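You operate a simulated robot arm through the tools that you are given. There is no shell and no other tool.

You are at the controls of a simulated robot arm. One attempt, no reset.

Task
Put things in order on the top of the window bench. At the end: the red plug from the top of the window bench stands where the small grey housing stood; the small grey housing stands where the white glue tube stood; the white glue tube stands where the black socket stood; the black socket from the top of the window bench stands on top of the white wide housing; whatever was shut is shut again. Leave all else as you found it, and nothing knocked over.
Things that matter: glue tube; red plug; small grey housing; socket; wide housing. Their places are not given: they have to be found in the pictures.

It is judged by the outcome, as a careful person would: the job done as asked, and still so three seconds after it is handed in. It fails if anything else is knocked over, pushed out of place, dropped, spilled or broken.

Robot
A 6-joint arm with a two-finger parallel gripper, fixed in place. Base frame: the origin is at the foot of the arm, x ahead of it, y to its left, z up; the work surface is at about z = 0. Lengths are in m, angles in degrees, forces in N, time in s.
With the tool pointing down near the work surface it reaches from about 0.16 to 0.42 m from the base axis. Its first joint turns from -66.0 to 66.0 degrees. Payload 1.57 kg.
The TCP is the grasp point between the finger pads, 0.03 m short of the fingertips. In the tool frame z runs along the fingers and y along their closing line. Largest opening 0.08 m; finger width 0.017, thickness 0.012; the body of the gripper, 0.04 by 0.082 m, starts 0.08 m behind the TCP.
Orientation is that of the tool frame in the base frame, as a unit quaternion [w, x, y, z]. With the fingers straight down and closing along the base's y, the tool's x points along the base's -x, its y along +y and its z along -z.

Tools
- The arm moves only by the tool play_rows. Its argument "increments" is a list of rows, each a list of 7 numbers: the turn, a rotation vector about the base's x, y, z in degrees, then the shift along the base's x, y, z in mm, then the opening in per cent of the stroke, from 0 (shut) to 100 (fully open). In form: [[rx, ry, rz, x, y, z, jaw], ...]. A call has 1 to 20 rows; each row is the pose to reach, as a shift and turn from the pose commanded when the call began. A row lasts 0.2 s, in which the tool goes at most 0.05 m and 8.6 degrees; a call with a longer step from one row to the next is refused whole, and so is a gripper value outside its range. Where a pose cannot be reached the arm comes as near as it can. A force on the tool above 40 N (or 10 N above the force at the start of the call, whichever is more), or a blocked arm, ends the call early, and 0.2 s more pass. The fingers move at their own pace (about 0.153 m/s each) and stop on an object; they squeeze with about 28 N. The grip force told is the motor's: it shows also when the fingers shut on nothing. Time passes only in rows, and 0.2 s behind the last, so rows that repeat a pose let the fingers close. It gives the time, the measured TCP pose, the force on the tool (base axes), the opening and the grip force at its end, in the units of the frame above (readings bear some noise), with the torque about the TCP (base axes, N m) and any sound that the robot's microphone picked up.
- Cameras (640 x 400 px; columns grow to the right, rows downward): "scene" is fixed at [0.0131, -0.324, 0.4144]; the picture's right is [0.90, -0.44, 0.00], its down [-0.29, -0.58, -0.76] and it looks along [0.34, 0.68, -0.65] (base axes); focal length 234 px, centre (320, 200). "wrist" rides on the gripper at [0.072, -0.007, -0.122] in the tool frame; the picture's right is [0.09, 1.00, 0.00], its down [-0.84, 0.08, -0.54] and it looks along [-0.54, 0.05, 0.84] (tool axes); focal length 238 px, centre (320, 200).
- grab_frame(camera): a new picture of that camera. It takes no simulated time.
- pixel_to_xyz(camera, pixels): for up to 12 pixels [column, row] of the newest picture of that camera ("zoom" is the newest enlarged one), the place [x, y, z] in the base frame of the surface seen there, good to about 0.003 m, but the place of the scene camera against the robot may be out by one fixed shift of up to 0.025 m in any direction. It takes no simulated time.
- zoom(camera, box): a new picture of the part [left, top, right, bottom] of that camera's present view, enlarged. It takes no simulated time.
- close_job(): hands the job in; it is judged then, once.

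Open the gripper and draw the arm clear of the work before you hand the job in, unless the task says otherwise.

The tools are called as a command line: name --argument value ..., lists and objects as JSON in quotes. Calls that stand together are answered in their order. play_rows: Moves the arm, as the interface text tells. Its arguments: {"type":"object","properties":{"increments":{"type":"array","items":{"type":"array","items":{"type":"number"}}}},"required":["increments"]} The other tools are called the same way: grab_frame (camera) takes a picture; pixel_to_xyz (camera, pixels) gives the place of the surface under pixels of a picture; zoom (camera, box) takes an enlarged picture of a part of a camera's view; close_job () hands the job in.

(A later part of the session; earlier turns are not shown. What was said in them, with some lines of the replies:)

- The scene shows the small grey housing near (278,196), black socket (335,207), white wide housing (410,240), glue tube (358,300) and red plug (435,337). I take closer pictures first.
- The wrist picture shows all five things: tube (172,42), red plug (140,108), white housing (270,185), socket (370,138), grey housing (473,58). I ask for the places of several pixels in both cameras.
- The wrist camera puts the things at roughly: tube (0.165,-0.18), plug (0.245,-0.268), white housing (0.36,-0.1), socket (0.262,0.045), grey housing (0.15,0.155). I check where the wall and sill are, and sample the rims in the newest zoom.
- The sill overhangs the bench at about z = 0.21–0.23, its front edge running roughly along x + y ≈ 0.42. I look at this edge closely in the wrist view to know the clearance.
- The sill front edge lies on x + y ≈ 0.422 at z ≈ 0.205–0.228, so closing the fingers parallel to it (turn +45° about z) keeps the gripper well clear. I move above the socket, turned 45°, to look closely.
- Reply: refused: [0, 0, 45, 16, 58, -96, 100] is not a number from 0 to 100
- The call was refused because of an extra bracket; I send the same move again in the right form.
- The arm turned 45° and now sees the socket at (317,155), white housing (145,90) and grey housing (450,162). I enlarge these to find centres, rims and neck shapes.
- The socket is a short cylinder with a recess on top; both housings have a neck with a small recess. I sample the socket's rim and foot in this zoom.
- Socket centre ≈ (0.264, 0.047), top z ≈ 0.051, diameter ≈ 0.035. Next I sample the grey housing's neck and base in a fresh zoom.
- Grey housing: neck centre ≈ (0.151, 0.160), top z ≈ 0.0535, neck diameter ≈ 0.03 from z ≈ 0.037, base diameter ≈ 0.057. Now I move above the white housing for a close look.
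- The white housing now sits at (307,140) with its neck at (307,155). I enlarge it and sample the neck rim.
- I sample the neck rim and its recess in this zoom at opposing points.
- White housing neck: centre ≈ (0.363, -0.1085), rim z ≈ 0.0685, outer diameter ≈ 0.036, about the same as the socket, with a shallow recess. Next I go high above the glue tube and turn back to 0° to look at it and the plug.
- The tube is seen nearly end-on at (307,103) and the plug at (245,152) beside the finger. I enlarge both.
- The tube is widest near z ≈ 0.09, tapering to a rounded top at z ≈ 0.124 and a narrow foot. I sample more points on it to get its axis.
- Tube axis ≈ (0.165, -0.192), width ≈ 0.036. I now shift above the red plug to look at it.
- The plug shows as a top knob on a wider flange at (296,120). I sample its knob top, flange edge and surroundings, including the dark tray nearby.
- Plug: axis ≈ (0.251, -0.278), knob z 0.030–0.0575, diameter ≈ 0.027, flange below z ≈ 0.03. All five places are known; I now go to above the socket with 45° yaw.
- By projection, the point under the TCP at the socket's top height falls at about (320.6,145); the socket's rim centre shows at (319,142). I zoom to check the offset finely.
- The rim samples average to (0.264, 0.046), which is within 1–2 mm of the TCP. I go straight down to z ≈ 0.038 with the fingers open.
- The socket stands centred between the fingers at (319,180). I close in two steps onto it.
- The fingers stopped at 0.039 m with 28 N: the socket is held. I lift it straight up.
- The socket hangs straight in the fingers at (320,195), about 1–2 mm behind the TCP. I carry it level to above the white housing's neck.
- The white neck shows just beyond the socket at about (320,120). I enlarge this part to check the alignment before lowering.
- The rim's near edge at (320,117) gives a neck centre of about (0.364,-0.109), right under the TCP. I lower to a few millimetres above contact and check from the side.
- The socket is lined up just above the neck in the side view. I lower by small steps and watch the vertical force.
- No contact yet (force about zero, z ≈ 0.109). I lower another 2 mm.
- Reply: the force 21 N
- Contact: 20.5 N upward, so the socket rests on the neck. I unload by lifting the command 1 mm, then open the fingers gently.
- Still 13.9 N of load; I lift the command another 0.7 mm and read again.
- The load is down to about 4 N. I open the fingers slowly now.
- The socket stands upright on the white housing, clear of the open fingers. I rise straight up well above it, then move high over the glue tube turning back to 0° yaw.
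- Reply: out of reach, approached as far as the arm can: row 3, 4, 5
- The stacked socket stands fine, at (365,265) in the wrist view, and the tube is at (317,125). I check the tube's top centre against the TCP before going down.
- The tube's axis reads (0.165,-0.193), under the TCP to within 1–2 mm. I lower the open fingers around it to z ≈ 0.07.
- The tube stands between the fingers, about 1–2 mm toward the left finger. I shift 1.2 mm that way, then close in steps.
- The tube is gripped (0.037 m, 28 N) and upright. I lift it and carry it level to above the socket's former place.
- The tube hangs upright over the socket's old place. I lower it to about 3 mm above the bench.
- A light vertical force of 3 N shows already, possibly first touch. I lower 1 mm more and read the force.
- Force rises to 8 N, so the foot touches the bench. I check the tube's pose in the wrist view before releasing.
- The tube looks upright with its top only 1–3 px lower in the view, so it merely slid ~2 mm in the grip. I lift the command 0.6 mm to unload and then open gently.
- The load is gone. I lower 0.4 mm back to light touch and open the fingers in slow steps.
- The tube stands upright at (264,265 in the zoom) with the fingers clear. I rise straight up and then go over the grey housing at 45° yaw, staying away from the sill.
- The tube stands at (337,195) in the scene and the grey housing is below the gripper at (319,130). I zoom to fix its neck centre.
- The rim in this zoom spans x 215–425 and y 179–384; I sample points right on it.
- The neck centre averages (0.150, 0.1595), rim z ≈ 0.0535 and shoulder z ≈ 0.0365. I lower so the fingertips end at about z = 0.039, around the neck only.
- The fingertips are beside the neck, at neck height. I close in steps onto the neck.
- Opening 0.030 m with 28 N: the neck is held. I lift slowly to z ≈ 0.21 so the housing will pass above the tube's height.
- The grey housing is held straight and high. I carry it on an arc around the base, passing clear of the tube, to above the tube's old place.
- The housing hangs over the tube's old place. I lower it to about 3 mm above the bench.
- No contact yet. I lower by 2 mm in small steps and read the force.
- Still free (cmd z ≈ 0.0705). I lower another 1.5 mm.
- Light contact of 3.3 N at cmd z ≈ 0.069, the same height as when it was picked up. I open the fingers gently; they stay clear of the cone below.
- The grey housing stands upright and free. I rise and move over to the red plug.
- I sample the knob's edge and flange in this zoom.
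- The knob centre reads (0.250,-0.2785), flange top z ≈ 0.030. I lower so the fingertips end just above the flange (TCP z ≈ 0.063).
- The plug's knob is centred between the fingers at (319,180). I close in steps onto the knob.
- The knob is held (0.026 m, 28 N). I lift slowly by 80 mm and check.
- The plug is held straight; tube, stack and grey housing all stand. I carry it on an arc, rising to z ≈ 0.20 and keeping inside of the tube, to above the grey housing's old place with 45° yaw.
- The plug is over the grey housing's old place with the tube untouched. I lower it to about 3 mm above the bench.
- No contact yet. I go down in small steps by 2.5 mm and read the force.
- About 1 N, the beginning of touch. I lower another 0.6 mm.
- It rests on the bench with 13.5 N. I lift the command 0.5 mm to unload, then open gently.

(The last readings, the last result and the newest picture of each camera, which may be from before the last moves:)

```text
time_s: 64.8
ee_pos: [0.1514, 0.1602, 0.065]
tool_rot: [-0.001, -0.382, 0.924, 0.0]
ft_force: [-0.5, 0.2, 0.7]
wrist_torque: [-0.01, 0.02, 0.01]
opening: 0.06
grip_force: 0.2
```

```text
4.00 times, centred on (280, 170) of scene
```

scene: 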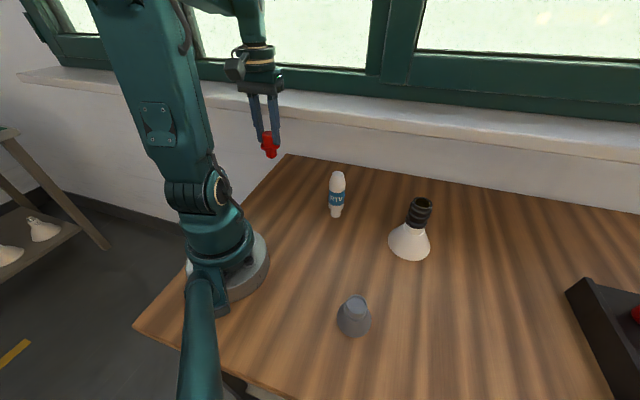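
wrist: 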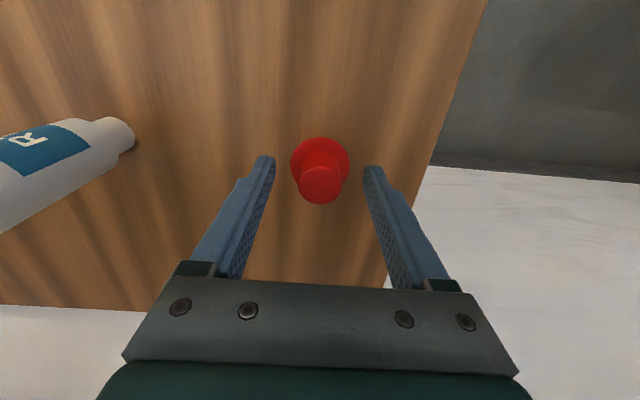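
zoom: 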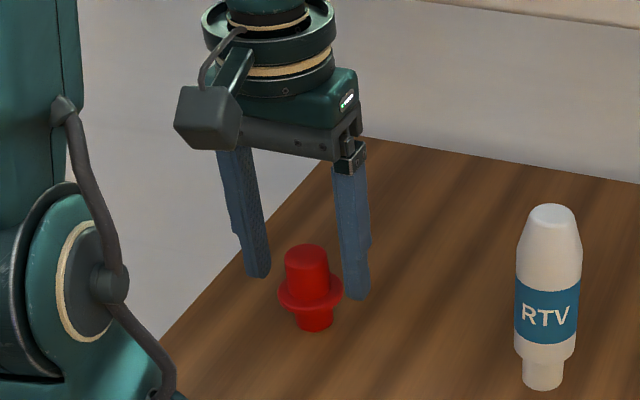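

The plug stands free and upright. I rise straight up, then withdraw the arm to about its starting pose, well above everything.

play_rows --increments '[[0, 0, 0, 0, 0, 10, 75], [0, 0, 0, 0, 0, 40, 85], [0, 0, 0, 0, 0, 80, 100], [0, 0, 0, 0, 0, 120, 100], [0, 0, 0, 0, 0, 150, 100], [0, 0, -5, 10, -20, 170, 100], [0, 0, -12, 25, -52, 185, 100], [0, 0, -19, 39, -86, 192, 100], [0, 0, -26, 51, -120, 192, 100], [0, 0, -33, 63, -153, 192, 100], [0, 0, -40, 72, -180, 192, 100], [0, 0, -45, 75.5, -192.5, 192, 100], [0, 0, -45, 75.5, -192.5, 192, 100]]'

grab_frame --camera "wrist"

grab_frame --camera "scene"

```text
time_s: 67.6
ee_pos: [0.227, -0.033, 0.2553]
tool_rot: [0.0, 0.0, 1.0, 0.0]
ft_force: [0.5, 0.3, 0.7]
wrist_torque: [0.0, 0.01, 0.0]
opening: 0.0797
grip_force: 0.0
```

```text
taken
```

wrist: 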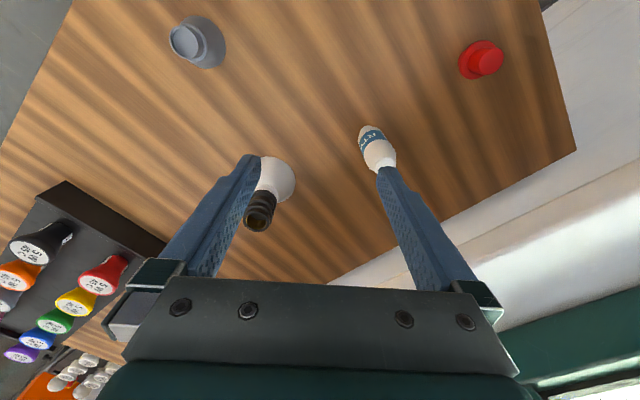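

```text
taken
```

scene: 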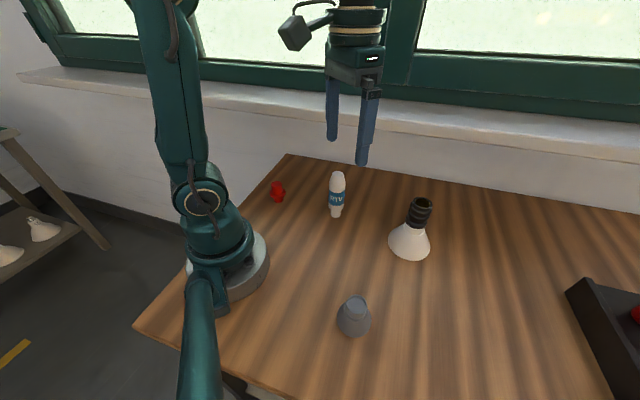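

Red plug (278,192), tube (337,195), grey housing (354,316) and the socket on the white housing (412,225) all stand where wanted. I check the stack and standing things once more closely before handing in.

zoom --camera "scene" --box '[360, 180, 460, 270]'

pixel_to_xyz --camera "scene" --pixels '[[278, 185], [336, 174], [336, 214], [357, 302], [352, 330], [424, 201], [418, 224], [410, 248], [276, 201]]'

zoom --camera "wrist" --box '[340, 20, 532, 180]'

```text
4.44 times, centred on (410, 225) of scene
```

zoom: 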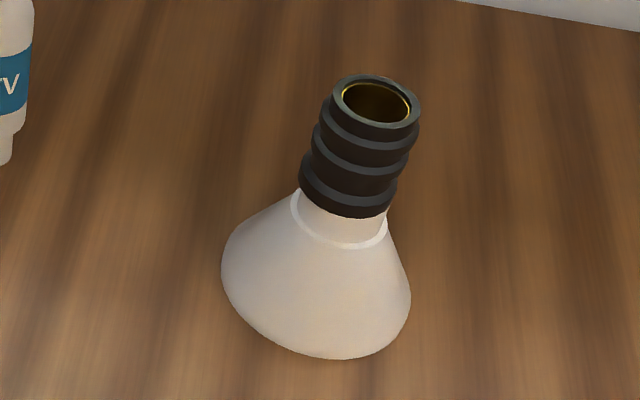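

```text
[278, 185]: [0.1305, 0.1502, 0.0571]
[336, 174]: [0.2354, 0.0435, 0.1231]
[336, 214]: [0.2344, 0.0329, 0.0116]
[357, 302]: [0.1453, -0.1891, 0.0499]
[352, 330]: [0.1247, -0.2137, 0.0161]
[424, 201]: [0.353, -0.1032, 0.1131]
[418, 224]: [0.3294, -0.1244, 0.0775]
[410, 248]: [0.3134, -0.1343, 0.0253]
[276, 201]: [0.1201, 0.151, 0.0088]
```

```text
2.50 times, centred on (436, 100) of wrist
```

zoom: 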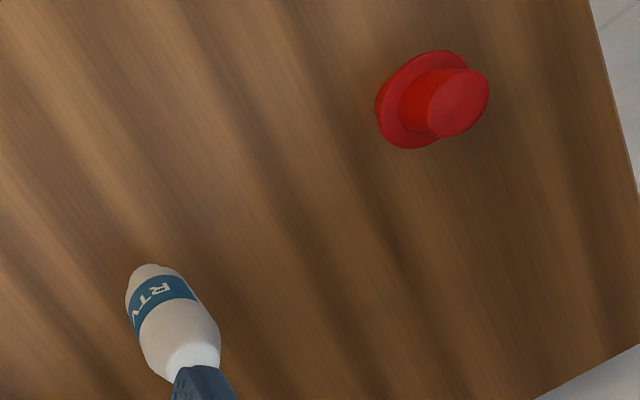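

All the things stand upright in their new places, the stack is steady, nothing else has moved, and the open gripper is clear of the work. I hand the job in.

close_job

```text
The job is handed in.
```

I've handed the job in with all four moves made:

- **Red plug:** it stands where the small grey housing stood.
- **Small grey housing:** it stands where the white glue tube stood.
- **White glue tube:** it stands where the black socket stood. It slid about 2 mm down in the grip on the way but was set down upright.
- **Black socket:** it stands on top of the white wide housing, centred on its neck.

In the last pictures everything was upright. The white housing had not moved, and I saw nothing else out of place. I found nothing shut on the bench, so there was nothing to close again. The gripper is open and the arm is back near where it started, clear of the work.

I placed things from camera readings good to about 3 mm, so expect each to sit within a few millimetres of its target.
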